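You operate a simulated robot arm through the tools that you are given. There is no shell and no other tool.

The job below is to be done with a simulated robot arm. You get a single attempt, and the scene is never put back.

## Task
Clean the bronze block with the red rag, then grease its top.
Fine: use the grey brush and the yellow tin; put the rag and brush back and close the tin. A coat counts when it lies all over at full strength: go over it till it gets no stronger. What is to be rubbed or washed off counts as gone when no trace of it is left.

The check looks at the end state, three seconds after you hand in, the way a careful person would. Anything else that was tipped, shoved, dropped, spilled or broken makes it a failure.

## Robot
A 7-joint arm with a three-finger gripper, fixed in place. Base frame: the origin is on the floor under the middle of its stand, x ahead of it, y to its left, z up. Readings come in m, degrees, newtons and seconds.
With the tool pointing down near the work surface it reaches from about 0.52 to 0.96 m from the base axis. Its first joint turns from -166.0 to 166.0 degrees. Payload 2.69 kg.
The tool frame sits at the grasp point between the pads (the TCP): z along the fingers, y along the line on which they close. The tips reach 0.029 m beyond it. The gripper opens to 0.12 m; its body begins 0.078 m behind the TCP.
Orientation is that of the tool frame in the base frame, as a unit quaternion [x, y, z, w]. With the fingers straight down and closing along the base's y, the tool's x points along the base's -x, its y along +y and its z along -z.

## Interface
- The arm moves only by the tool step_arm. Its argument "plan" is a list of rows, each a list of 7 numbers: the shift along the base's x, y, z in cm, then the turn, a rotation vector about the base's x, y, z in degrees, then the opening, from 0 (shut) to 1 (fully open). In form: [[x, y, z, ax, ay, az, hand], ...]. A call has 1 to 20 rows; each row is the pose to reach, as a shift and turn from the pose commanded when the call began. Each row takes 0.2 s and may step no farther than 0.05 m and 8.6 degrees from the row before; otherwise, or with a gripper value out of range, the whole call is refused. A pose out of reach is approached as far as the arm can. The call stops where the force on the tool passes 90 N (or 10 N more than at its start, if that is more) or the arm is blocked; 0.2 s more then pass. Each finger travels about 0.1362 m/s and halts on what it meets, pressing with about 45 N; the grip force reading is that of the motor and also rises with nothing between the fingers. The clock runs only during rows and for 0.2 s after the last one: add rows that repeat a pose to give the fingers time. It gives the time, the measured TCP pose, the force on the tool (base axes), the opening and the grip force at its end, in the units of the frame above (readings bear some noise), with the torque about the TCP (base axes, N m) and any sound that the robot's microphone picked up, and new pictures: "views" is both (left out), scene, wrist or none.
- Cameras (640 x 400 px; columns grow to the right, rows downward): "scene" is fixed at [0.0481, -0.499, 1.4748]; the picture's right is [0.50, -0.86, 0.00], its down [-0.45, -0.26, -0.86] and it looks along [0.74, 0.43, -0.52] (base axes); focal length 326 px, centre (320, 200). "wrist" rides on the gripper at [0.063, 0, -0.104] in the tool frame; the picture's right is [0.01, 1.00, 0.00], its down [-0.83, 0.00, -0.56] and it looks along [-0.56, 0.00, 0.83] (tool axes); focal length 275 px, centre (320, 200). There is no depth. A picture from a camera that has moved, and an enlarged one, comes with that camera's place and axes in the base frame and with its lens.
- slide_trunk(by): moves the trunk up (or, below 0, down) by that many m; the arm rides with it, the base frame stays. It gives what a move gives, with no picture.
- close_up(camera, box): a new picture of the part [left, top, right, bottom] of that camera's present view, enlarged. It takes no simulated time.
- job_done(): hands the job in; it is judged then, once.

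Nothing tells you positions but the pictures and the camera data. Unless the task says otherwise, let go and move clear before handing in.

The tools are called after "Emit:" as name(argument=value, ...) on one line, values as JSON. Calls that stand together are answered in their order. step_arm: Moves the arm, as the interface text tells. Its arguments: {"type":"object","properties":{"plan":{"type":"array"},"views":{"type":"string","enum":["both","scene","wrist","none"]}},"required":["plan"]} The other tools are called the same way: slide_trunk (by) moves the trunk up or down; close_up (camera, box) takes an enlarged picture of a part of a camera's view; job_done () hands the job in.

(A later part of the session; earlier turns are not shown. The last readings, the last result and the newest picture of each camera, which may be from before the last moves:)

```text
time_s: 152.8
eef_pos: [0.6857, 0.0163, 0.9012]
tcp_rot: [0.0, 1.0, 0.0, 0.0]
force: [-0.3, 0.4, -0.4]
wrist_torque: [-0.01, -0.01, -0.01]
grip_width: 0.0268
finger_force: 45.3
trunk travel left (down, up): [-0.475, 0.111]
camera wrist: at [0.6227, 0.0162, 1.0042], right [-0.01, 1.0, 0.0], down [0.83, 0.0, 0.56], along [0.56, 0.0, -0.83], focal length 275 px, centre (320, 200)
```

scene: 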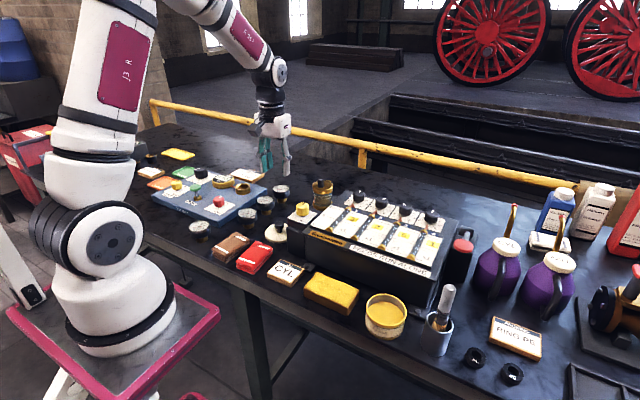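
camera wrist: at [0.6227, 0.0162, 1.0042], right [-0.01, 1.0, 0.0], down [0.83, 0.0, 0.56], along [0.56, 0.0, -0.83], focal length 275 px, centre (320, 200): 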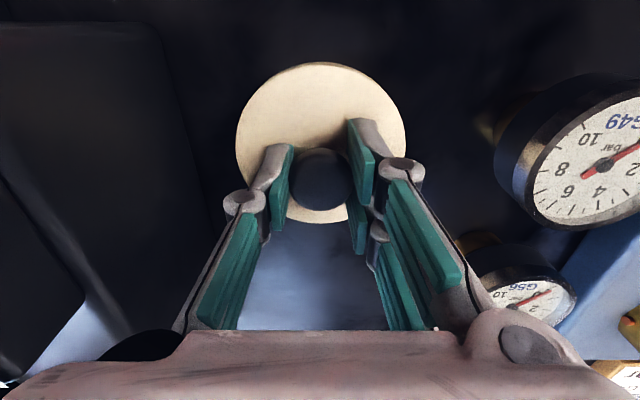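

The lid is held centred on the knob. I'll lift it high and carry it back above the tin along the same path.

Emit:
step_arm(plan=[[0, 0, 3, 0, 0, 0, 0.1], [0, 0, 7.5, 0, 0, 0, 0.1], [0, 0, 12, 0, 0, 0, 0.1], [0, 0, 16.5, 0, 0, 0, 0.1], [0, 0, 20, 0, 0, 0, 0.1], [-4.5, 0, 20, 0, 0, 0, 0.1], [-9, 0, 20, 0, 0, 0, 0.1], [-13.5, 0, 20, 0, 0, 0, 0.1], [-14.85, -4.3, 20, 0, 0, 0, 0.1], [-14.85, -8.8, 20, 0, 0, 0, 0.1], [-14.85, -13.3, 20, 0, 0, 0, 0.1], [-14.85, -17.8, 20, 0, 0, 0, 0.1], [-14.85, -22.3, 20, 0, 0, 0, 0.1], [-14.85, -26.8, 20, 0, 0, 0, 0.1], [-14.85, -31.3, 20, 0, 0, 0, 0.1], [-14.85, -35.8, 20, 0, 0, 0, 0.1], [-14.85, -39.9, 20, 0, 0, 0, 0.1], [-14.85, -39.9, 20, 0, 0, 0, 0.1]], views="both")

Emit:
close_up(camera="scene", box=[340, 180, 480, 360])

```text
time_s: 156.6
eef_pos: [0.5407, -0.3851, 1.1005]
tcp_rot: [0.0, 1.0, 0.0, 0.0]
force: [-1.0, 0.0, 0.1]
wrist_torque: [-0.01, 0.04, 0.01]
grip_width: 0.0269
finger_force: 45.1
trunk travel left (down, up): [-0.475, 0.111]
camera wrist: at [0.4784, -0.3839, 1.2042], right [-0.01, 1.0, 0.0], down [0.83, 0.0, 0.56], along [0.56, 0.0, -0.83], focal length 275 px, centre (320, 200)
```

scene: 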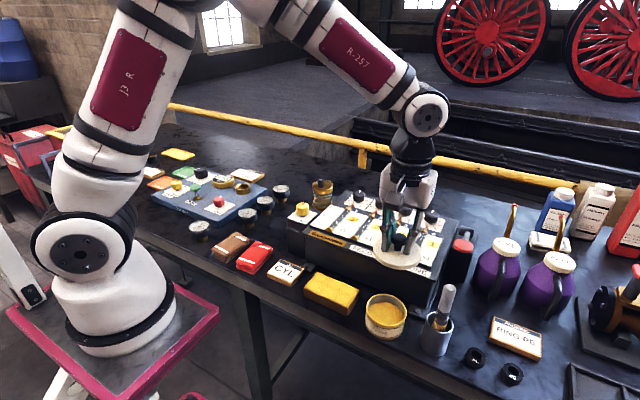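
wrist: 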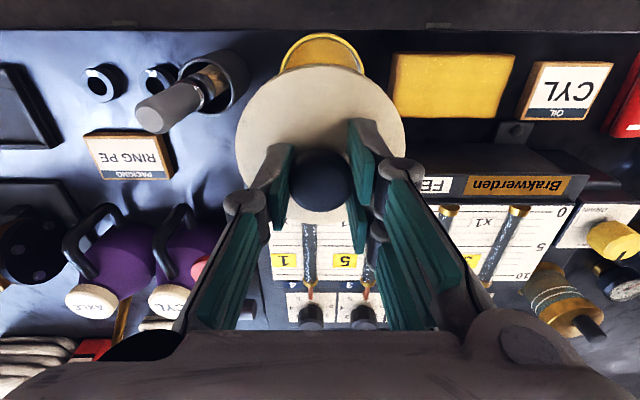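

```text
2.22 times, centred on (410, 270) of scene
camera zoom: at [0.0481, -0.499, 1.4748], right [0.5, -0.86, 0.0], down [-0.45, -0.26, -0.86], along [0.74, 0.43, -0.52], focal length 724 px, centre (120, 44)
```

zoom: 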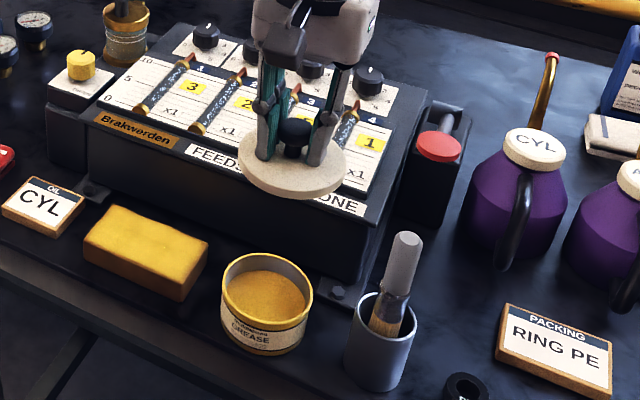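

The lid is level and lined up over the tin. I'll lower to about 2 cm above the rim and check alignment from both cameras.

Emit:
step_arm(plan=[[-0.1, 0, -4.5, 0, 0, 0, 0.1], [-0.1, 0, -9, 0, 0, 0, 0.1], [-0.1, 0, -12.6, 0, 0, 0, 0.1], [-0.1, 0, -12.6, 0, 0, 0, 0.1]], views="wrist")

Emit:
close_up(camera="wrist", box=[220, 20, 420, 240])

Emit:
close_up(camera="scene", box=[345, 250, 445, 350])

```text
time_s: 157.6
eef_pos: [0.5383, -0.3832, 0.9736]
tcp_rot: [-0.001, 1.0, 0.0, 0.0]
force: [0.2, 0.4, -1.7]
wrist_torque: [-0.04, -0.03, -0.03]
grip_width: 0.0269
finger_force: 45.1
trunk travel left (down, up): [-0.475, 0.111]
camera wrist: at [0.4748, -0.3832, 1.077], right [-0.01, 1.0, 0.0], down [0.83, 0.0, 0.56], along [0.56, 0.0, -0.83], focal length 275 px, centre (320, 200)
```

wrist: 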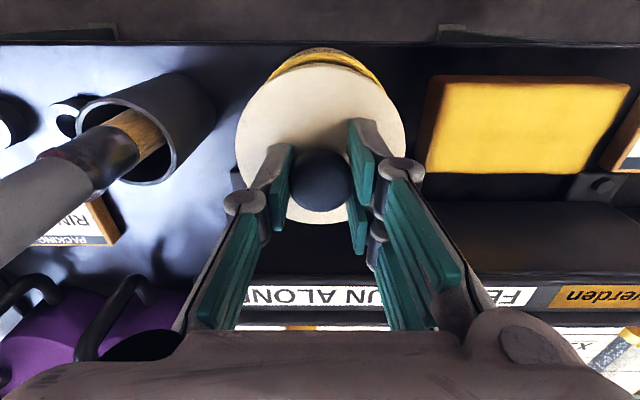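

```text
1.82 times, centred on (320, 130) of wrist
camera zoom: at [0.4748, -0.3832, 1.077], right [-0.01, 1.0, 0.0], down [0.83, 0.0, 0.56], along [0.56, 0.0, -0.83], focal length 500 px, centre (320, 327)
```

zoom: 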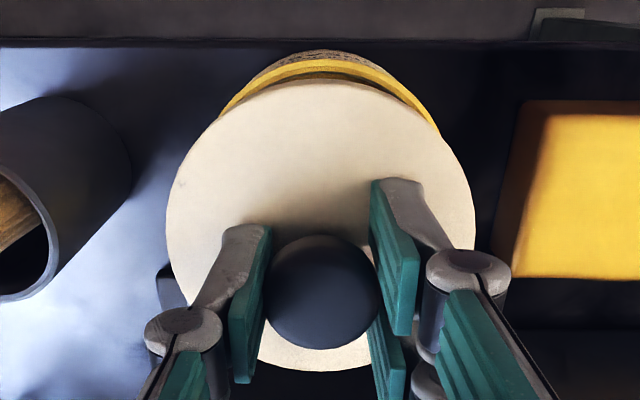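

```text
4.00 times, centred on (395, 300) of scene
camera zoom: at [0.0481, -0.499, 1.4748], right [0.5, -0.86, 0.0], down [-0.45, -0.26, -0.86], along [0.74, 0.43, -0.52], focal length 1303 px, centre (20, -200)
```

zoom: 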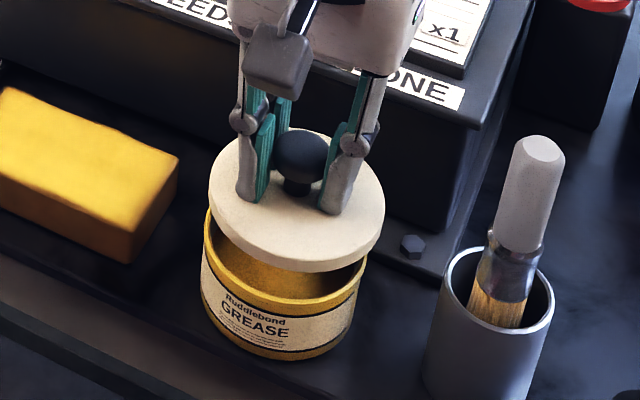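

The lid and tin are aligned within about 1 mm; I'll shift 1 mm left and lower onto the rim, watching the force.

Emit:
step_arm(plan=[[-0.05, 0.1, -0.8, 0, 0, 0, 0.1], [-0.05, 0.1, -1.5, 0, 0, 0, 0.1], [-0.05, 0.1, -2.0, 0, 0, 0, 0.1], [-0.05, 0.1, -2.0, 0, 0, 0, 0.1]], views="wrist")

Emit:
close_up(camera="scene", box=[345, 250, 445, 350])

```text
time_s: 158.6
eef_pos: [0.5374, -0.3834, 0.9549]
tcp_rot: [0.0, 1.0, -0.001, 0.0]
force: [0.6, 0.3, -0.4]
wrist_torque: [0.02, -0.01, 0.03]
grip_width: 0.0267
finger_force: 44.9
trunk travel left (down, up): [-0.475, 0.111]
camera wrist: at [0.474, -0.3829, 1.0585], right [-0.01, 1.0, 0.0], down [0.83, 0.0, 0.56], along [0.56, 0.0, -0.83], focal length 275 px, centre (320, 200)
```

wrist: 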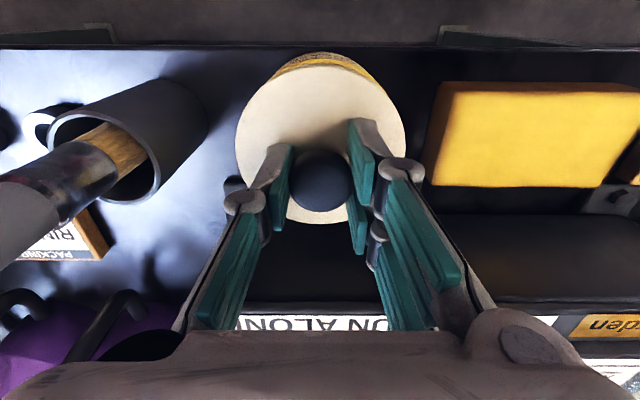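

```text
4.00 times, centred on (395, 300) of scene
camera zoom: at [0.0481, -0.499, 1.4748], right [0.5, -0.86, 0.0], down [-0.45, -0.26, -0.86], along [0.74, 0.43, -0.52], focal length 1303 px, centre (20, -200)
```

zoom: 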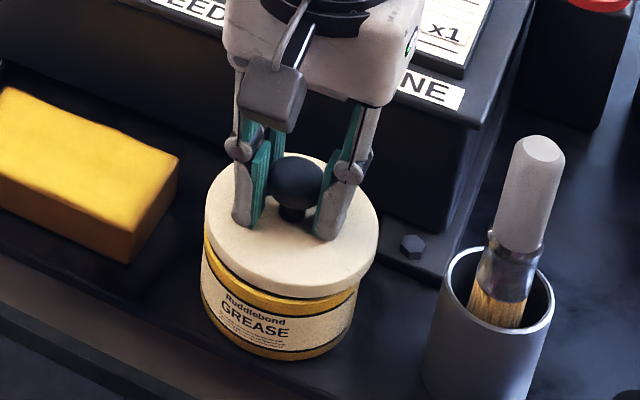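

The lid is a few millimetres above the rim and well aligned. I'll lower further in small steps.

Emit:
step_arm(plan=[[0, 0, -0.3, 0, 0, 0, 0.1], [0, 0, -0.6, 0, 0, 0, 0.1], [0, 0, -0.6, 0, 0, 0, 0.1]], views="none")

```text
time_s: 159.4
eef_pos: [0.5365, -0.3832, 0.9478]
tcp_rot: [0.0, 1.0, 0.0, 0.0]
force: [-0.1, 0.3, -0.6]
wrist_torque: [0.01, -0.01, 0.02]
grip_width: 0.0268
finger_force: 45.0
trunk travel left (down, up): [-0.475, 0.111]
```

Emit:
step_arm(plan=[[0, 0, -0.2, 0, 0, 0, 0.1], [0, 0, -0.35, 0, 0, 0, 0.1], [0, 0, -0.35, 0, 0, 0, 0.1]], views="wrist")

Emit:
close_up(camera="scene", box=[345, 250, 445, 350])

```text
time_s: 160.2
eef_pos: [0.5367, -0.3825, 0.9459]
tcp_rot: [-0.001, 1.0, 0.0, 0.0]
force: [-1.9, 1.5, 7.7]
wrist_torque: [0.06, -0.06, 0.05]
grip_width: 0.0269
finger_force: 44.9
trunk travel left (down, up): [-0.475, 0.111]
camera wrist: at [0.4735, -0.3826, 1.0491], right [-0.01, 1.0, 0.0], down [0.83, 0.01, 0.56], along [0.56, 0.0, -0.83], focal length 275 px, centre (320, 200)
```

wrist: 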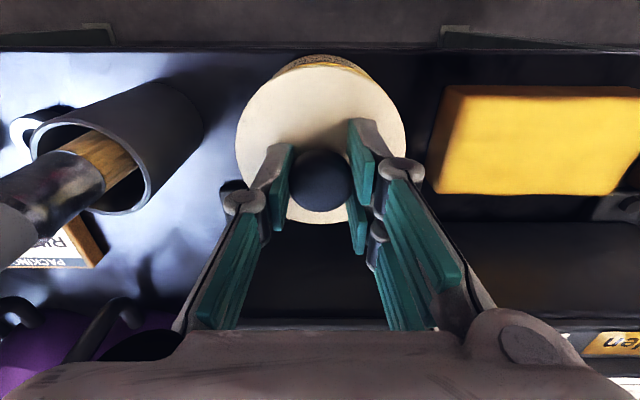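

```text
4.00 times, centred on (395, 300) of scene
camera zoom: at [0.0481, -0.499, 1.4748], right [0.5, -0.86, 0.0], down [-0.45, -0.26, -0.86], along [0.74, 0.43, -0.52], focal length 1303 px, centre (20, -200)
```

zoom: 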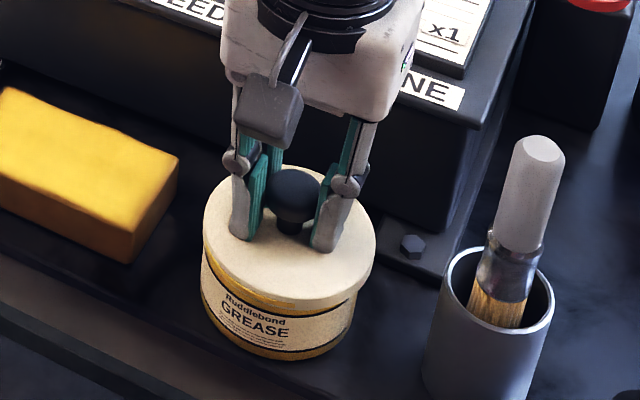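

The lid touches the rim. I'll press down gradually and listen for the snap.

Emit:
step_arm(plan=[[0, 0, -0.15, 0, 0, 0, 0.1], [0, 0, -0.3, 0, 0, 0, 0.1], [0, 0, -0.3, 0, 0, 0, 0.1]], views="none")

```text
time_s: 161.0
eef_pos: [0.5372, -0.3844, 0.944]
tcp_rot: [0.0, 1.0, -0.002, 0.002]
force: [-6.9, 5.5, 53.4]
wrist_torque: [0.17, 0.18, 0.07]
grip_width: 0.0271
finger_force: 44.8
trunk travel left (down, up): [-0.475, 0.111]
```

Emit:
step_arm(plan=[[0, 0, -0.1, 0, 0, 0, 0.1], [0, 0, -0.2, 0, 0, 0, 0.1], [0, 0, -0.2, 0, 0, 0, 0.1]], views="wrist")

Emit:
close_up(camera="scene", box=[345, 250, 445, 350])

```text
time_s: 161.8
eef_pos: [0.5373, -0.383, 0.9441]
tcp_rot: [0.001, 1.0, -0.003, 0.003]
force: [-8.9, 3.3, 63.5]
wrist_torque: [0.29, 0.15, 0.1]
grip_width: 0.0269
finger_force: 45.3
trunk travel left (down, up): [-0.475, 0.111]
camera wrist: at [0.4735, -0.3822, 1.0477], right [-0.01, 1.0, -0.01], down [0.83, 0.01, 0.56], along [0.56, 0.0, -0.83], focal length 275 px, centre (320, 200)
```

wrist: 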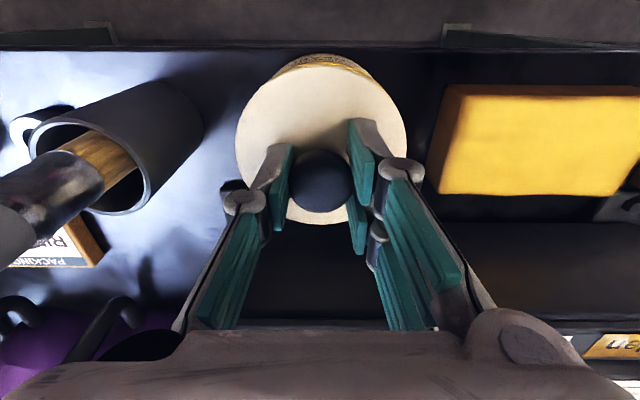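

```text
4.00 times, centred on (395, 300) of scene
camera zoom: at [0.0481, -0.499, 1.4748], right [0.5, -0.86, 0.0], down [-0.45, -0.26, -0.86], along [0.74, 0.43, -0.52], focal length 1303 px, centre (20, -200)
```

zoom: 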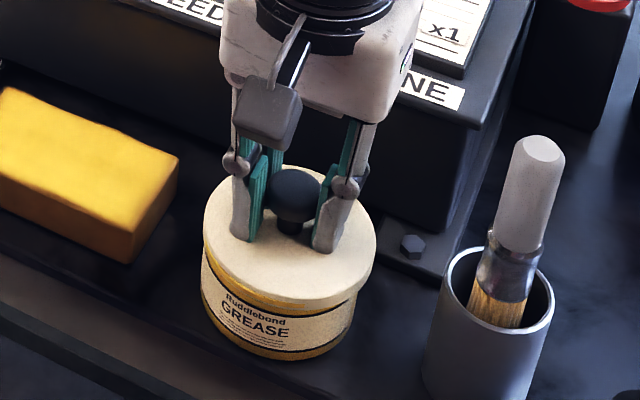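

Force is 64 N without a snap, and there's a sideways push, so the lid may be slightly off-centre. I'll zoom in to compare lid and tin.

Emit:
close_up(camera="wrist", box=[220, 40, 420, 165])

Emit:
close_up(camera="scene", box=[362, 280, 432, 350])

```text
3.20 times, centred on (320, 102) of wrist
camera zoom: at [0.4735, -0.3822, 1.0477], right [-0.01, 1.0, -0.01], down [0.83, 0.01, 0.56], along [0.56, 0.0, -0.83], focal length 881 px, centre (320, 512)
```

zoom: 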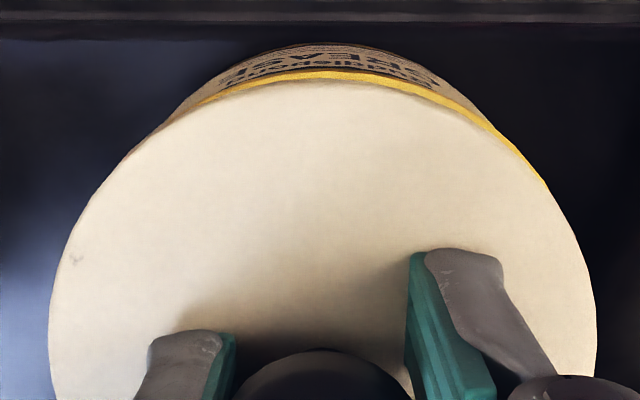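

```text
5.71 times, centred on (397, 315) of scene
camera zoom: at [0.0481, -0.499, 1.4748], right [0.5, -0.86, 0.0], down [-0.45, -0.26, -0.86], along [0.74, 0.43, -0.52], focal length 1861 px, centre (-120, -457)
```

zoom: 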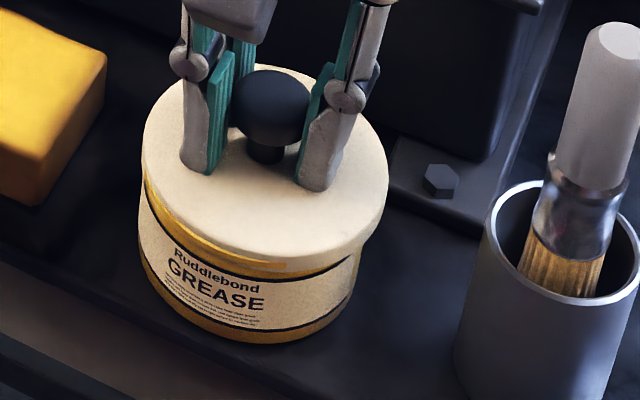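

The lid sits 1–2 mm too far back/right relative to the tin, which matches the sideways force. I'll lift slightly, shift it by about 1.5 mm forward-left and try again.

Emit:
step_arm(plan=[[0, 0, 0.5, 0, 0, 0, 0.1], [0, 0, 1.0, 0, 0, 0, 0.1], [-0.15, 0.15, 1.0, 0, 0, 0, 0.1], [-0.15, 0.15, 0.7, 0, 0, 0, 0.1], [-0.15, 0.15, 0.4, 0, 0, 0, 0.1], [-0.15, 0.15, 0.4, 0, 0, 0, 0.1]], views="none")

Emit:
close_up(camera="wrist", box=[220, 40, 420, 165])

Emit:
close_up(camera="scene", box=[362, 280, 432, 350])

```text
time_s: 163.2
eef_pos: [0.5353, -0.3807, 0.9461]
tcp_rot: [0.0, 1.0, -0.001, 0.001]
force: [-0.2, -0.5, 0.0]
wrist_torque: [-0.05, -0.04, 0.02]
grip_width: 0.0269
finger_force: 45.0
trunk travel left (down, up): [-0.475, 0.111]
```

```text
3.20 times, centred on (320, 102) of wrist
camera zoom: at [0.4725, -0.3809, 1.0482], right [-0.01, 1.0, 0.0], down [0.83, 0.0, 0.56], along [0.56, 0.0, -0.83], focal length 881 px, centre (320, 512)
```

zoom: 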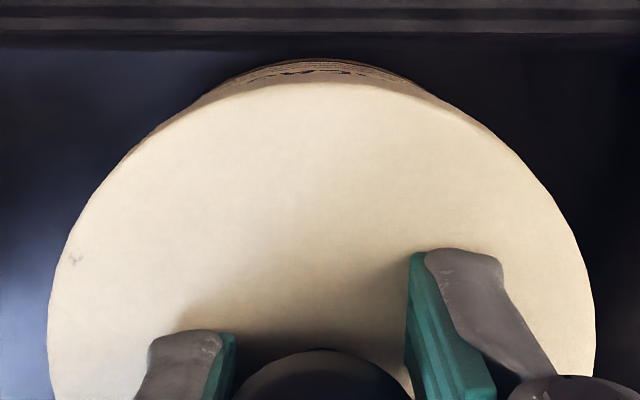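

```text
5.71 times, centred on (397, 315) of scene
camera zoom: at [0.0481, -0.499, 1.4748], right [0.5, -0.86, 0.0], down [-0.45, -0.26, -0.86], along [0.74, 0.43, -0.52], focal length 1861 px, centre (-120, -457)
```

zoom: 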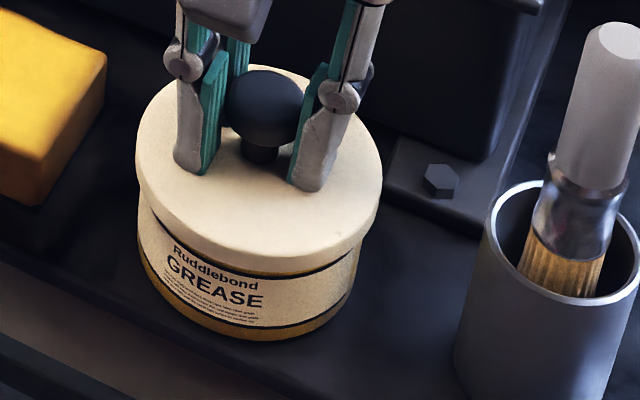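

Now the lid covers the rim evenly, with no yellow showing. I'll press down for the snap.

Emit:
step_arm(plan=[[0, 0, -0.2, 0, 0, 0, 0.1], [0, 0, -0.35, 0, 0, 0, 0.1], [0, 0, -0.35, 0, 0, 0, 0.1]], views="none")

```text
time_s: 164.0
eef_pos: [0.5356, -0.3822, 0.9438]
tcp_rot: [0.0, 1.0, -0.002, 0.001]
force: [-3.4, 8.4, 53.2]
wrist_torque: [0.54, 0.3, 0.04]
grip_width: 0.0268
finger_force: 44.9
trunk travel left (down, up): [-0.475, 0.111]
```

Emit:
step_arm(plan=[[0, 0, -0.1, 0, 0, 0, 0.1], [0, 0, -0.2, 0, 0, 0, 0.1], [0, 0, -0.2, 0, 0, 0, 0.1]], views="none")

Emit:
close_up(camera="scene", box=[362, 280, 432, 350])

Emit:
close_up(camera="wrist", box=[220, 40, 420, 165])

```text
time_s: 164.8
eef_pos: [0.5349, -0.3813, 0.944]
tcp_rot: [-0.001, 1.0, -0.004, 0.004]
force: [-3.3, 11.0, 79.7]
wrist_torque: [0.98, 0.4, 0.07]
grip_width: 0.0265
finger_force: 44.7
trunk travel left (down, up): [-0.475, 0.111]
```

```text
5.71 times, centred on (397, 315) of scene
camera zoom: at [0.0481, -0.499, 1.4748], right [0.5, -0.86, 0.0], down [-0.45, -0.26, -0.86], along [0.74, 0.43, -0.52], focal length 1861 px, centre (-120, -457)
```

zoom: 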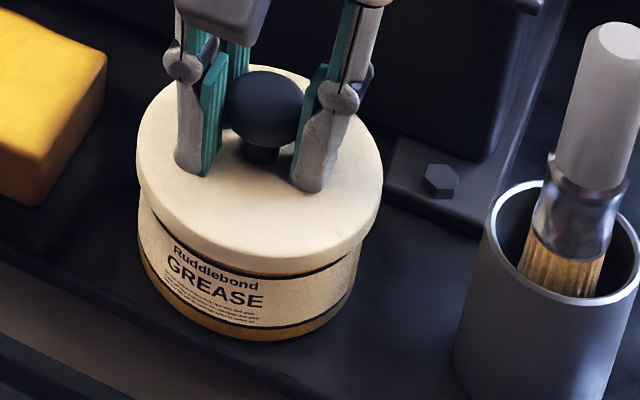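

```text
3.20 times, centred on (320, 102) of wrist
camera zoom: at [0.4718, -0.3804, 1.0473], right [-0.01, 1.0, -0.01], down [0.83, 0.01, 0.56], along [0.56, 0.0, -0.83], focal length 881 px, centre (320, 512)
```

zoom: 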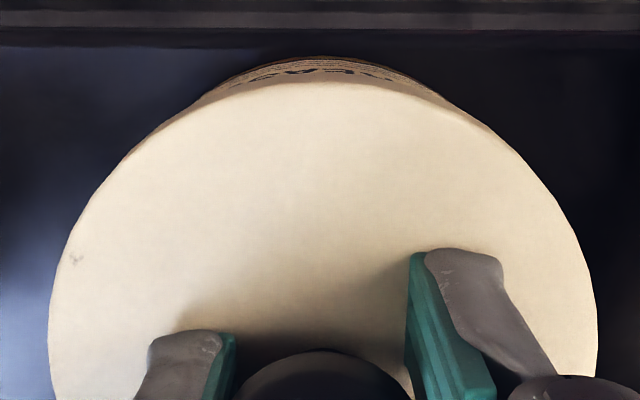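

At 80 N there is still no snap sound, though the lid appears seated. I'll take the same views as at the start to compare the tin's closed state.

Emit:
close_up(camera="scene", box=[350, 260, 470, 360])

Emit:
close_up(camera="scene", box=[340, 240, 470, 350])

```text
4.00 times, centred on (410, 310) of scene
camera zoom: at [0.0481, -0.499, 1.4748], right [0.5, -0.86, 0.0], down [-0.45, -0.26, -0.86], along [0.74, 0.43, -0.52], focal length 1303 px, centre (-40, -240)
```

zoom: 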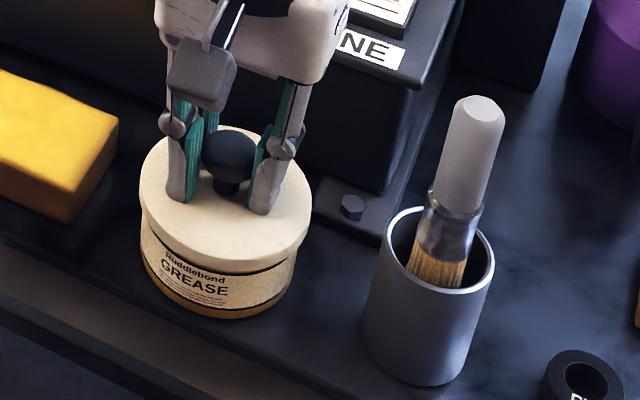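

```text
3.64 times, centred on (405, 295) of scene
camera zoom: at [0.0481, -0.499, 1.4748], right [0.5, -0.86, 0.0], down [-0.45, -0.26, -0.86], along [0.74, 0.43, -0.52], focal length 1184 px, centre (11, -146)
```

zoom: 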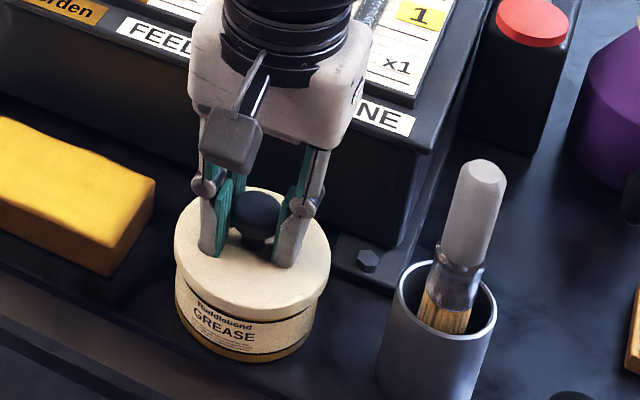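

Compared with the original view, the lid still needs to go a further 1–1.5 mm to the left, which agrees with the sideways force. I'll lift slightly, shift and press again.

Emit:
step_arm(plan=[[0, 0, 0.5, 0, 0, 0, 0.1], [0, 0, 0.8, 0, 0, 0, 0.1], [-0.08, 0.15, 0.8, 0, 0, 0, 0.1], [-0.08, 0.15, 0.5, 0, 0, 0, 0.1], [-0.08, 0.15, 0.3, 0, 0, 0, 0.1], [-0.08, 0.15, 0.1, 0, 0, 0, 0.1], [-0.08, 0.15, 0.1, 0, 0, 0, 0.1]], views="none")

```text
time_s: 166.4
eef_pos: [0.5344, -0.3795, 0.9436]
tcp_rot: [0.0, 1.0, -0.002, 0.002]
force: [-11.5, 16.1, 71.8]
wrist_torque: [0.96, 0.61, 0.12]
grip_width: 0.0266
finger_force: 45.1
trunk travel left (down, up): [-0.475, 0.111]
```

Emit:
close_up(camera="scene", box=[362, 280, 432, 350])

Emit:
close_up(camera="wrist", box=[220, 40, 420, 165])

```text
5.71 times, centred on (397, 315) of scene
camera zoom: at [0.0481, -0.499, 1.4748], right [0.5, -0.86, 0.0], down [-0.45, -0.26, -0.86], along [0.74, 0.43, -0.52], focal length 1861 px, centre (-120, -457)
```

zoom: 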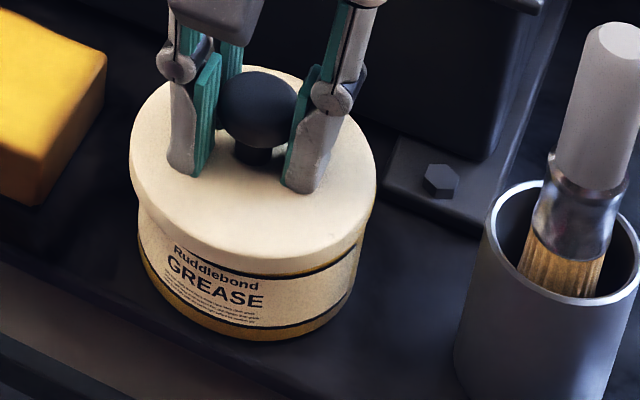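

```text
3.20 times, centred on (320, 102) of wrist
camera zoom: at [0.4706, -0.3787, 1.0475], right [-0.01, 1.0, 0.0], down [0.83, 0.01, 0.56], along [0.56, 0.0, -0.83], focal length 881 px, centre (320, 512)
```

zoom: 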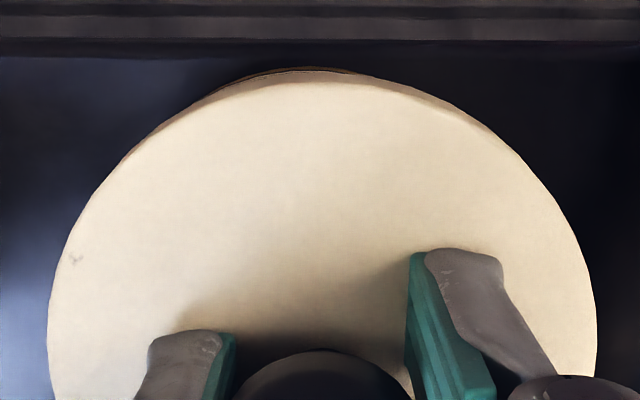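

The last shift overshot a little (yellow now shows on the right), so the previous position was nearly right. I'll lift slightly and try positions around it, pressing and listening for the snap each time.

Emit:
step_arm(plan=[[0, 0, 0.6, 0, 0, 0, 0.1], [0.13, -0.08, 0.8, 0, 0, 0, 0.1], [0.13, -0.08, 0.4, 0, 0, 0, 0.1], [0.13, -0.08, 0.1, 0, 0, 0, 0.1], [0.13, -0.08, -0.05, 0, 0, 0, 0.1], [0.13, -0.08, -0.05, 0, 0, 0, 0.1]], views="none")

Emit:
close_up(camera="scene", box=[362, 280, 432, 350])

Emit:
close_up(camera="wrist", box=[220, 40, 420, 165])

```text
time_s: 167.8
eef_pos: [0.5342, -0.3803, 0.9447]
tcp_rot: [-0.001, 1.0, -0.003, 0.003]
force: [-4.3, 11.1, 70.6]
wrist_torque: [0.97, 0.51, 0.06]
grip_width: 0.0269
finger_force: 44.4
trunk travel left (down, up): [-0.475, 0.111]
```

```text
5.71 times, centred on (397, 315) of scene
camera zoom: at [0.0481, -0.499, 1.4748], right [0.5, -0.86, 0.0], down [-0.45, -0.26, -0.86], along [0.74, 0.43, -0.52], focal length 1861 px, centre (-120, -457)
```

zoom: 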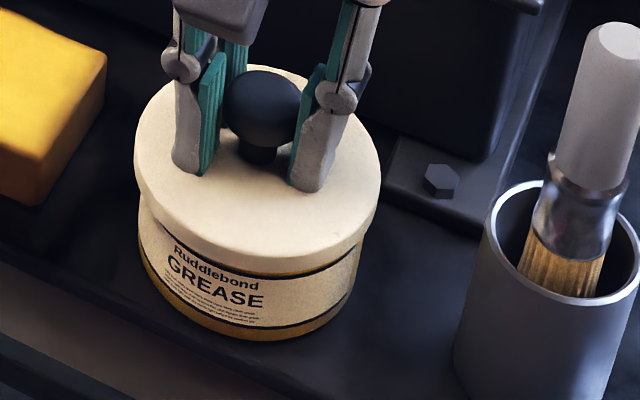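

```text
3.20 times, centred on (320, 102) of wrist
camera zoom: at [0.4717, -0.3798, 1.0474], right [-0.01, 1.0, -0.01], down [0.83, 0.01, 0.56], along [0.56, 0.0, -0.83], focal length 881 px, centre (320, 512)
```

zoom: 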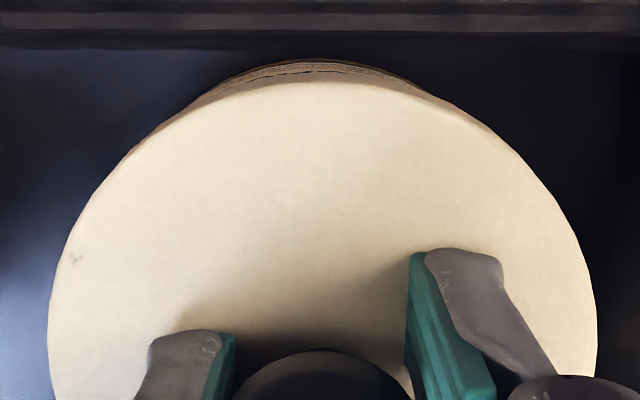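

From both cameras I work out that left/right is now right, but the lid sits about 2.5 mm too close to the front. I'll lift, move it back 2.5 mm and press.

Emit:
step_arm(plan=[[0, 0, 0.5, 0, 0, 0, 0.1], [0.12, 0, 0.8, 0, 0, 0, 0.1], [0.25, 0, 0.8, 0, 0, 0, 0.1], [0.25, 0, 0.45, 0, 0, 0, 0.1], [0.25, 0, 0.2, 0, 0, 0, 0.1], [0.25, 0, 0, 0, 0, 0, 0.1], [0.25, 0, 0, 0, 0, 0, 0.1]], views="none")

Emit:
close_up(camera="scene", box=[362, 280, 432, 350])

Emit:
close_up(camera="wrist", box=[220, 40, 420, 165])

```text
time_s: 169.4
eef_pos: [0.5369, -0.3798, 0.9426]
tcp_rot: [-0.001, 1.0, -0.002, 0.002]
force: [-11.5, 15.8, 74.6]
wrist_torque: [0.97, 0.69, 0.09]
grip_width: 0.0266
finger_force: 44.4
trunk travel left (down, up): [-0.475, 0.111]
```

```text
5.71 times, centred on (397, 315) of scene
camera zoom: at [0.0481, -0.499, 1.4748], right [0.5, -0.86, 0.0], down [-0.45, -0.26, -0.86], along [0.74, 0.43, -0.52], focal length 1861 px, centre (-120, -457)
```

zoom: 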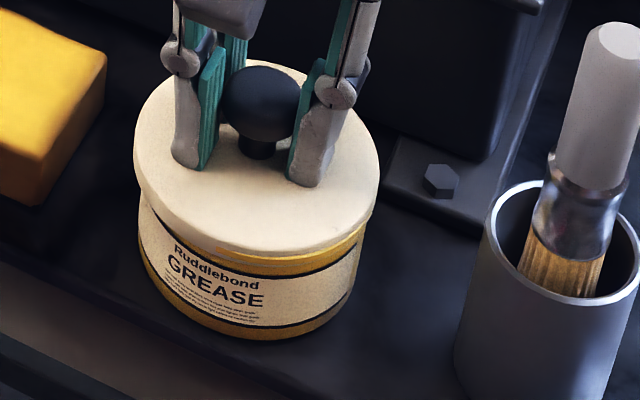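

```text
3.20 times, centred on (320, 102) of wrist
camera zoom: at [0.474, -0.3789, 1.0474], right [-0.01, 1.0, 0.0], down [0.83, 0.01, 0.56], along [0.56, 0.0, -0.83], focal length 881 px, centre (320, 512)
```

zoom: 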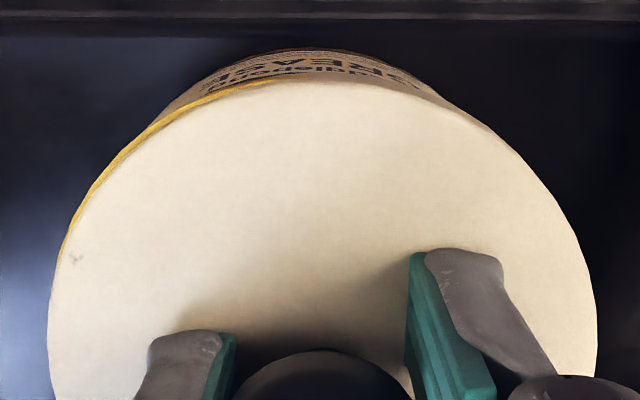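

Now yellow shows on the other side, so the right spot is about 1.7 mm back toward the right and about 1 mm forward. I'll adjust and press again.

Emit:
step_arm(plan=[[0, 0, 0.5, 0, 0, 0, 0.1], [-0.06, -0.08, 0.8, 0, 0, 0, 0.1], [-0.12, -0.17, 0.8, 0, 0, 0, 0.1], [-0.12, -0.17, 0.45, 0, 0, 0, 0.1], [-0.12, -0.17, 0.2, 0, 0, 0, 0.1], [-0.12, -0.17, 0, 0, 0, 0, 0.1], [-0.12, -0.17, 0, 0, 0, 0, 0.1]], views="none")

Emit:
close_up(camera="scene", box=[362, 280, 432, 350])

Emit:
close_up(camera="wrist", box=[220, 40, 420, 165])

```text
time_s: 171.0
eef_pos: [0.5373, -0.3823, 0.9455]
tcp_rot: [0.0, 1.0, -0.003, 0.003]
force: [-6.1, 10.2, 67.1]
wrist_torque: [0.87, 0.61, 0.06]
grip_width: 0.0273
finger_force: 44.7
trunk travel left (down, up): [-0.475, 0.111]
```

```text
5.71 times, centred on (397, 315) of scene
camera zoom: at [0.0481, -0.499, 1.4748], right [0.5, -0.86, 0.0], down [-0.45, -0.26, -0.86], along [0.74, 0.43, -0.52], focal length 1861 px, centre (-120, -457)
```

zoom: 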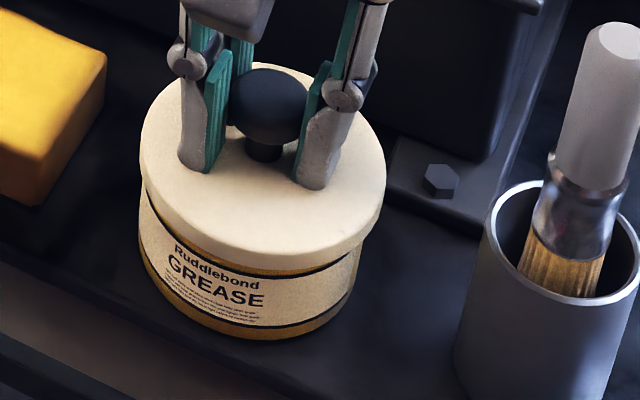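

```text
3.20 times, centred on (320, 102) of wrist
camera zoom: at [0.4739, -0.3813, 1.0474], right [-0.01, 1.0, 0.0], down [0.83, 0.01, 0.56], along [0.56, 0.0, -0.83], focal length 881 px, centre (320, 512)
```

zoom: 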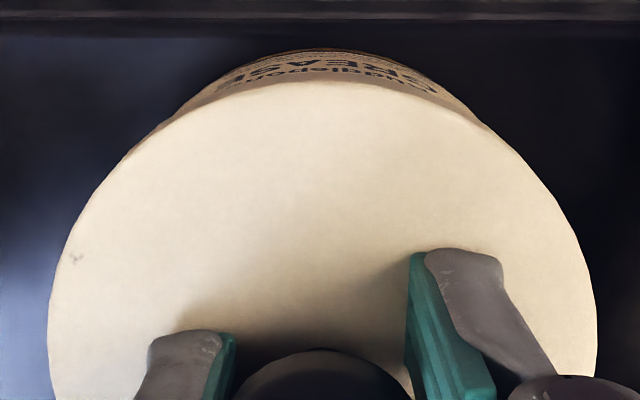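

The lid is now evenly seated with no yellow showing. I'll press a little harder to see if it snaps.

Emit:
step_arm(plan=[[0, 0, -0.08, 0, 0, 0, 0.1], [0, 0, -0.13, 0, 0, 0, 0.1], [0, 0, -0.13, 0, 0, 0, 0.1]], views="none")

```text
time_s: 171.8
eef_pos: [0.5366, -0.3816, 0.9425]
tcp_rot: [-0.001, 1.0, -0.005, 0.004]
force: [-5.2, 13.3, 84.6]
wrist_torque: [1.22, 0.52, 0.06]
grip_width: 0.0267
finger_force: 45.1
trunk travel left (down, up): [-0.475, 0.111]
```

Still no snap at 85 N, though the lid is down at its old height. I'll recentre it lightly on the tin, release it, and look at it without the hand in the way.

Emit:
step_arm(plan=[[0, 0, 0.7, 0, 0, 0, 0.1], [-0.07, 0.05, 1.1, 0, 0, 0, 0.1], [-0.14, 0.11, 1.1, 0, 0, 0, 0.1], [-0.14, 0.11, 0.8, 0, 0, 0, 0.1], [-0.14, 0.11, 0.6, 0, 0, 0, 0.1], [-0.14, 0.11, 0.6, 0, 0, 0, 0.1]], views="none")

Emit:
close_up(camera="scene", box=[362, 280, 432, 350])

Emit:
close_up(camera="wrist", box=[220, 40, 420, 165])

```text
time_s: 173.2
eef_pos: [0.5356, -0.3813, 0.9438]
tcp_rot: [-0.001, 1.0, 0.0, 0.0]
force: [-0.4, 1.7, 4.0]
wrist_torque: [-0.01, -0.12, 0.02]
grip_width: 0.0269
finger_force: 45.3
trunk travel left (down, up): [-0.475, 0.111]
```

```text
5.71 times, centred on (397, 315) of scene
camera zoom: at [0.0481, -0.499, 1.4748], right [0.5, -0.86, 0.0], down [-0.45, -0.26, -0.86], along [0.74, 0.43, -0.52], focal length 1861 px, centre (-120, -457)
```

zoom: 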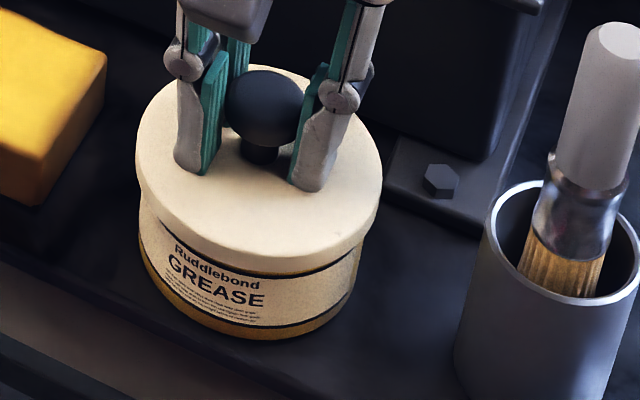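

```text
3.20 times, centred on (320, 102) of wrist
camera zoom: at [0.4727, -0.381, 1.0481], right [-0.01, 1.0, 0.0], down [0.83, 0.0, 0.56], along [0.56, 0.0, -0.83], focal length 881 px, centre (320, 512)
```

zoom: 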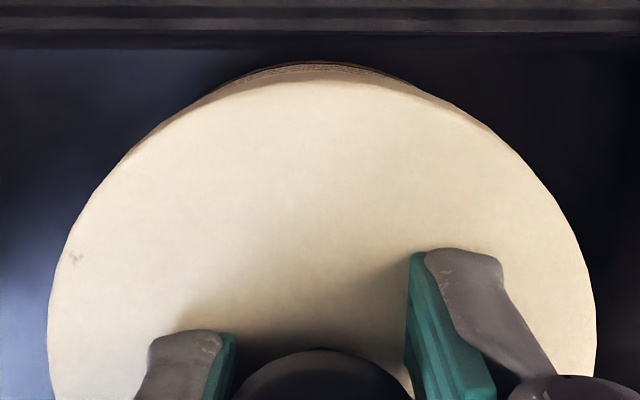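

The lid is now aligned within about half a millimetre in both views. I'll press firmly here once more.

Emit:
step_arm(plan=[[0, 0, -0.2, 0, 0, 0, 0.1], [0.03, -0.04, -0.4, 0, 0, 0, 0.1], [0.03, -0.06, -0.55, 0, 0, 0, 0.1], [0.03, -0.06, -0.55, 0, 0, 0, 0.1]], views="none")

```text
time_s: 174.2
eef_pos: [0.5355, -0.3819, 0.9431]
tcp_rot: [-0.001, 1.0, -0.003, 0.003]
force: [-5.0, 18.0, 81.8]
wrist_torque: [1.13, 0.53, 0.1]
grip_width: 0.0268
finger_force: 44.5
trunk travel left (down, up): [-0.475, 0.111]
```

No snap while gripped. I'll relieve the pressure, release the lid, and rise to see how it sits.

Emit:
step_arm(plan=[[-0.02, 0.04, 0.3, 0, 0, 0, 0.1], [-0.03, 0.06, 0.52, 0, 0, 0, 0.1], [-0.03, 0.06, 0.52, 0, 0, 0, 0.1], [-0.03, 0.06, 0.52, 0, 0, 0, 0.25], [-0.03, 0.06, 0.52, 0, 0, 0, 0.45], [-0.03, 0.06, 0.52, 0, 0, 0, 0.45]], views="none")

Emit:
step_arm(plan=[[0, 0, 1, 0, 0, 0, 0.45], [0, 0, 3, 0, 0, 0, 0.45], [0, 0, 7, 0, 0, 0, 0.45], [0, 0, 11, 0, 0, 0, 0.45], [0, 0, 15, 0, 0, 0, 0.45], [0, 0, 15, 0, 0, 0, 0.45]], views="both")

Emit:
close_up(camera="scene", box=[350, 260, 470, 360])

Emit:
close_up(camera="scene", box=[362, 280, 432, 350])

Emit:
close_up(camera="wrist", box=[240, 20, 400, 140])

```text
time_s: 175.6
eef_pos: [0.5344, -0.3815, 0.9441]
tcp_rot: [0.0, 1.0, 0.0, -0.001]
force: [-0.3, -0.8, 5.1]
wrist_torque: [0.02, 0.04, 0.04]
grip_width: 0.0524
finger_force: 0.1
trunk travel left (down, up): [-0.475, 0.111]
```

```text
time_s: 177.0
eef_pos: [0.5345, -0.3832, 1.0929]
tcp_rot: [0.0, 1.0, 0.0, 0.001]
force: [0.0, 0.0, -0.1]
wrist_torque: [0.02, -0.02, 0.0]
grip_width: 0.054
finger_force: 0.0
trunk travel left (down, up): [-0.475, 0.111]
heard: snap
camera wrist: at [0.4724, -0.3817, 1.1975], right [-0.01, 1.0, 0.0], down [0.83, 0.0, 0.56], along [0.56, 0.0, -0.83], focal length 275 px, centre (320, 200)
```

scene: 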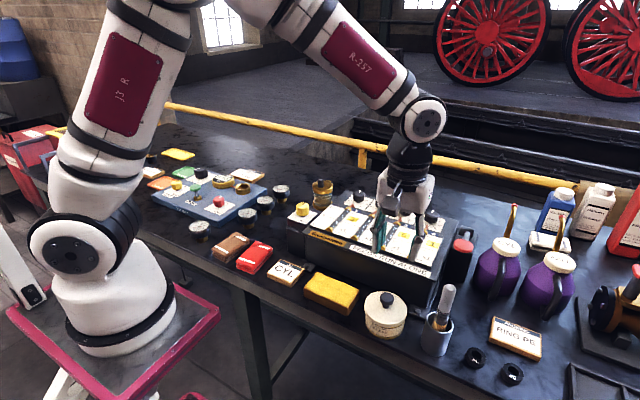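
wrist: 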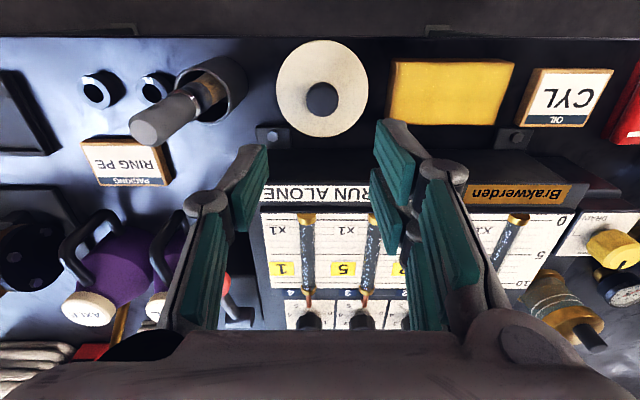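

```text
4.00 times, centred on (410, 310) of scene
camera zoom: at [0.0481, -0.499, 1.4748], right [0.5, -0.86, 0.0], down [-0.45, -0.26, -0.86], along [0.74, 0.43, -0.52], focal length 1303 px, centre (-40, -240)
```

zoom: 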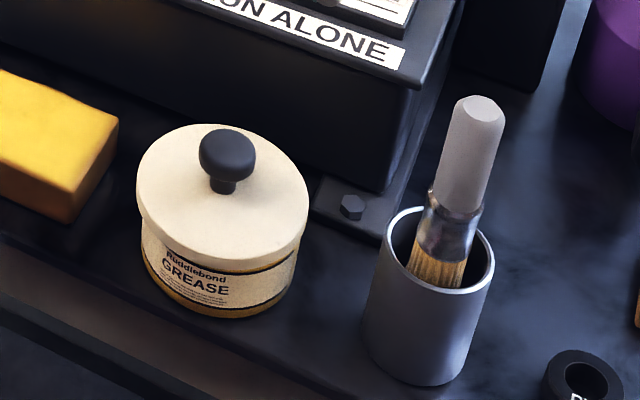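

```text
5.71 times, centred on (397, 315) of scene
camera zoom: at [0.0481, -0.499, 1.4748], right [0.5, -0.86, 0.0], down [-0.45, -0.26, -0.86], along [0.74, 0.43, -0.52], focal length 1861 px, centre (-120, -457)
```

zoom: 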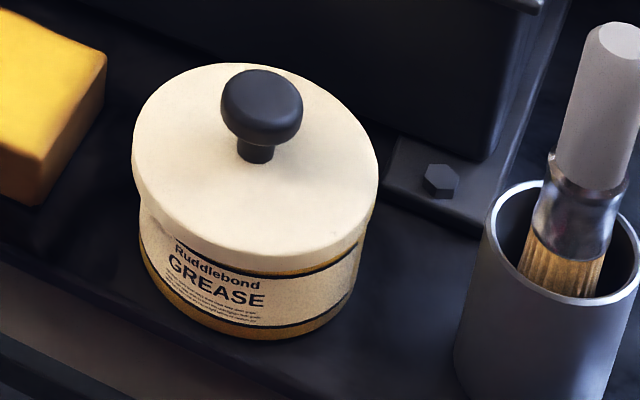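

```text
3.33 times, centred on (320, 80) of wrist
camera zoom: at [0.4724, -0.3817, 1.1975], right [-0.01, 1.0, 0.0], down [0.83, 0.0, 0.56], along [0.56, 0.0, -0.83], focal length 918 px, centre (320, 600)
```

zoom: 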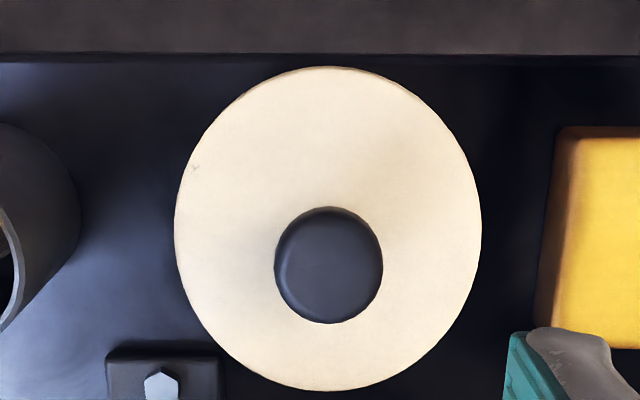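

A "snap" was heard as the hand left the lid, so it probably latched on release; however the lid looks about 1.5 mm off-centre. I'll check gently: grip the knob again (it's at about y −0.379) and pull very lightly to feel whether the lid is latched.

Emit:
step_arm(plan=[[0, 0.23, -4, 0, 0, 0, 0.45], [0, 0.23, -8.5, 0, 0, 0, 0.45], [0, 0.23, -12, 0, 0, 0, 0.45], [0, 0.23, -13.5, 0, 0, 0, 0.45], [0, 0.23, -13.5, 0, 0, 0, 0.45]], views="wrist")

Emit:
close_up(camera="wrist", box=[220, 40, 420, 240])

Emit:
close_up(camera="scene", box=[362, 280, 432, 350])

```text
time_s: 178.2
eef_pos: [0.5352, -0.3818, 0.9591]
tcp_rot: [0.0, 1.0, 0.0, 0.0]
force: [0.7, 0.1, -1.2]
wrist_torque: [-0.02, -0.01, 0.03]
grip_width: 0.0539
finger_force: 0.0
trunk travel left (down, up): [-0.475, 0.111]
camera wrist: at [0.4726, -0.379, 1.0624], right [-0.01, 1.0, 0.0], down [0.83, 0.0, 0.56], along [0.56, 0.0, -0.83], focal length 275 px, centre (320, 200)
```

wrist: 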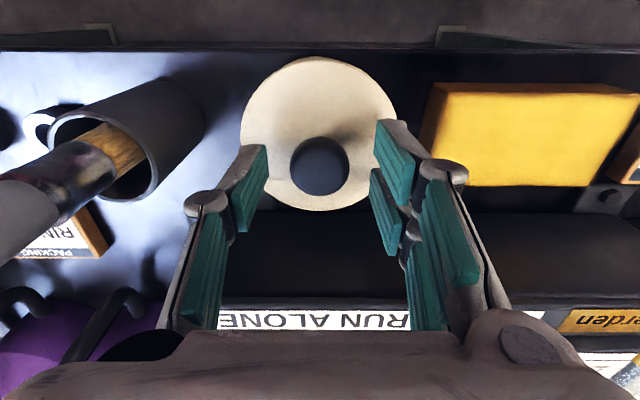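

```text
2.00 times, centred on (320, 140) of wrist
camera zoom: at [0.4726, -0.379, 1.0624], right [-0.01, 1.0, 0.0], down [0.83, 0.0, 0.56], along [0.56, 0.0, -0.83], focal length 551 px, centre (320, 320)
```

zoom: 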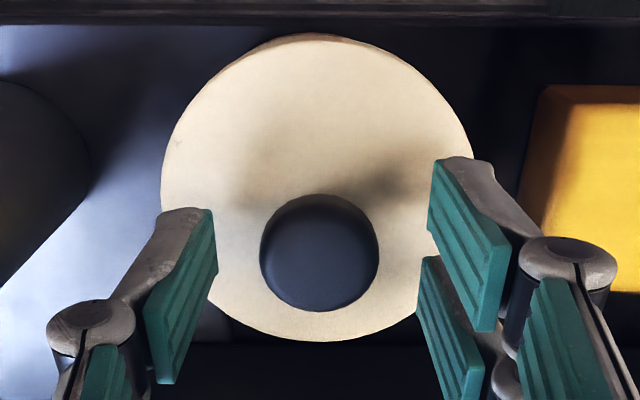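

```text
5.71 times, centred on (397, 315) of scene
camera zoom: at [0.0481, -0.499, 1.4748], right [0.5, -0.86, 0.0], down [-0.45, -0.26, -0.86], along [0.74, 0.43, -0.52], focal length 1861 px, centre (-120, -457)
```

zoom: 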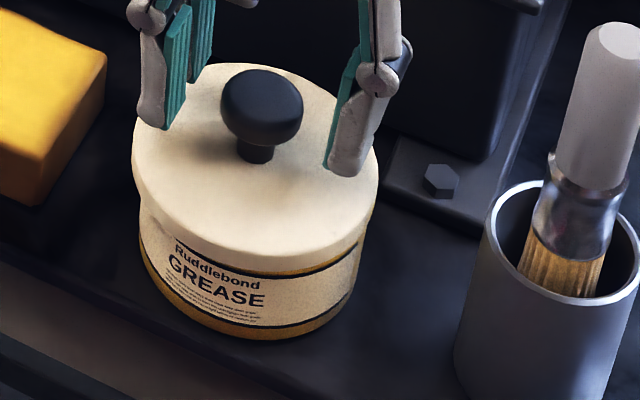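

The knob is centred between the fingers. I'll lower and close slowly, watching whether anything shifts.

Emit:
step_arm(plan=[[0, 0, -0.7, 0, 0, 0, 0.45], [0, 0, -1.3, 0, 0, 0, 0.4], [0, 0, -1.3, 0, 0, 0, 0.3], [0, 0, -1.3, 0, 0, 0, 0.26], [0, 0, -1.3, 0, 0, 0, 0.24], [0, 0, -1.3, 0, 0, 0, 0.23]], views="wrist")

Emit:
close_up(camera="wrist", box=[220, 40, 420, 240])

Emit:
close_up(camera="scene", box=[362, 280, 432, 350])

```text
time_s: 179.6
eef_pos: [0.5348, -0.3785, 0.9464]
tcp_rot: [0.0, 1.0, -0.001, 0.0]
force: [0.3, -0.1, 0.1]
wrist_torque: [-0.02, -0.02, -0.04]
grip_width: 0.0285
finger_force: 0.9
trunk travel left (down, up): [-0.475, 0.111]
heard: snap
camera wrist: at [0.4725, -0.379, 1.0497], right [-0.01, 1.0, 0.0], down [0.83, 0.0, 0.56], along [0.56, 0.0, -0.83], focal length 275 px, centre (320, 200)
```

wrist: 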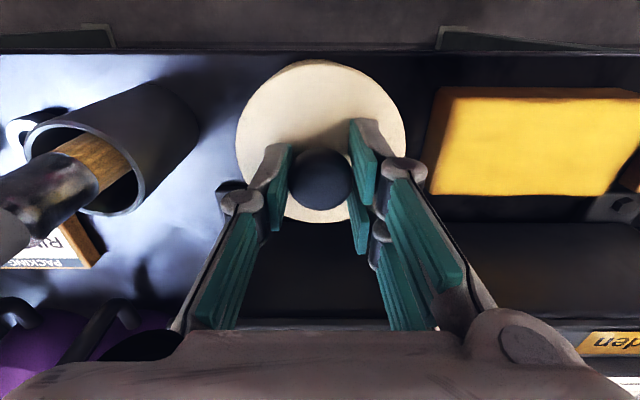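

```text
2.00 times, centred on (320, 140) of wrist
camera zoom: at [0.4725, -0.379, 1.0497], right [-0.01, 1.0, 0.0], down [0.83, 0.0, 0.56], along [0.56, 0.0, -0.83], focal length 551 px, centre (320, 320)
```

zoom: 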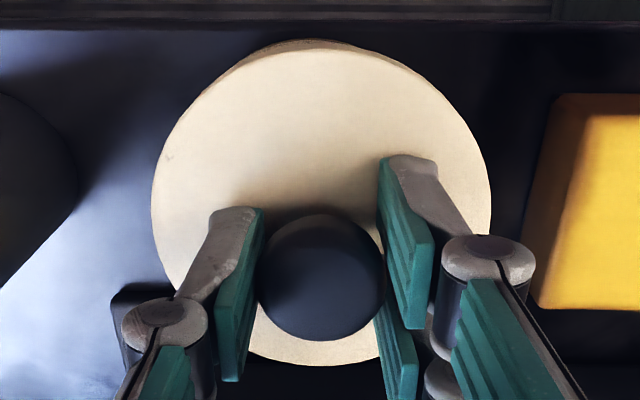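

```text
5.71 times, centred on (397, 315) of scene
camera zoom: at [0.0481, -0.499, 1.4748], right [0.5, -0.86, 0.0], down [-0.45, -0.26, -0.86], along [0.74, 0.43, -0.52], focal length 1861 px, centre (-120, -457)
```

zoom: 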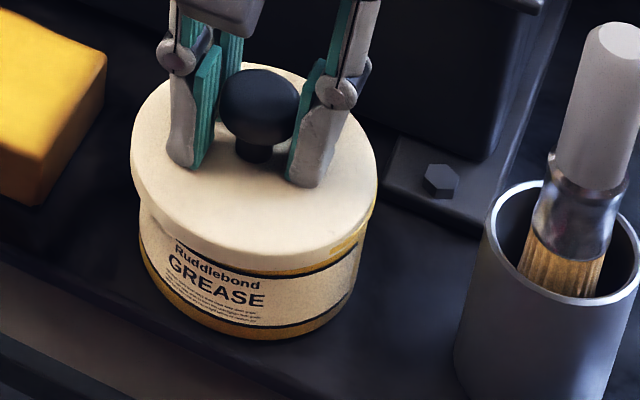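

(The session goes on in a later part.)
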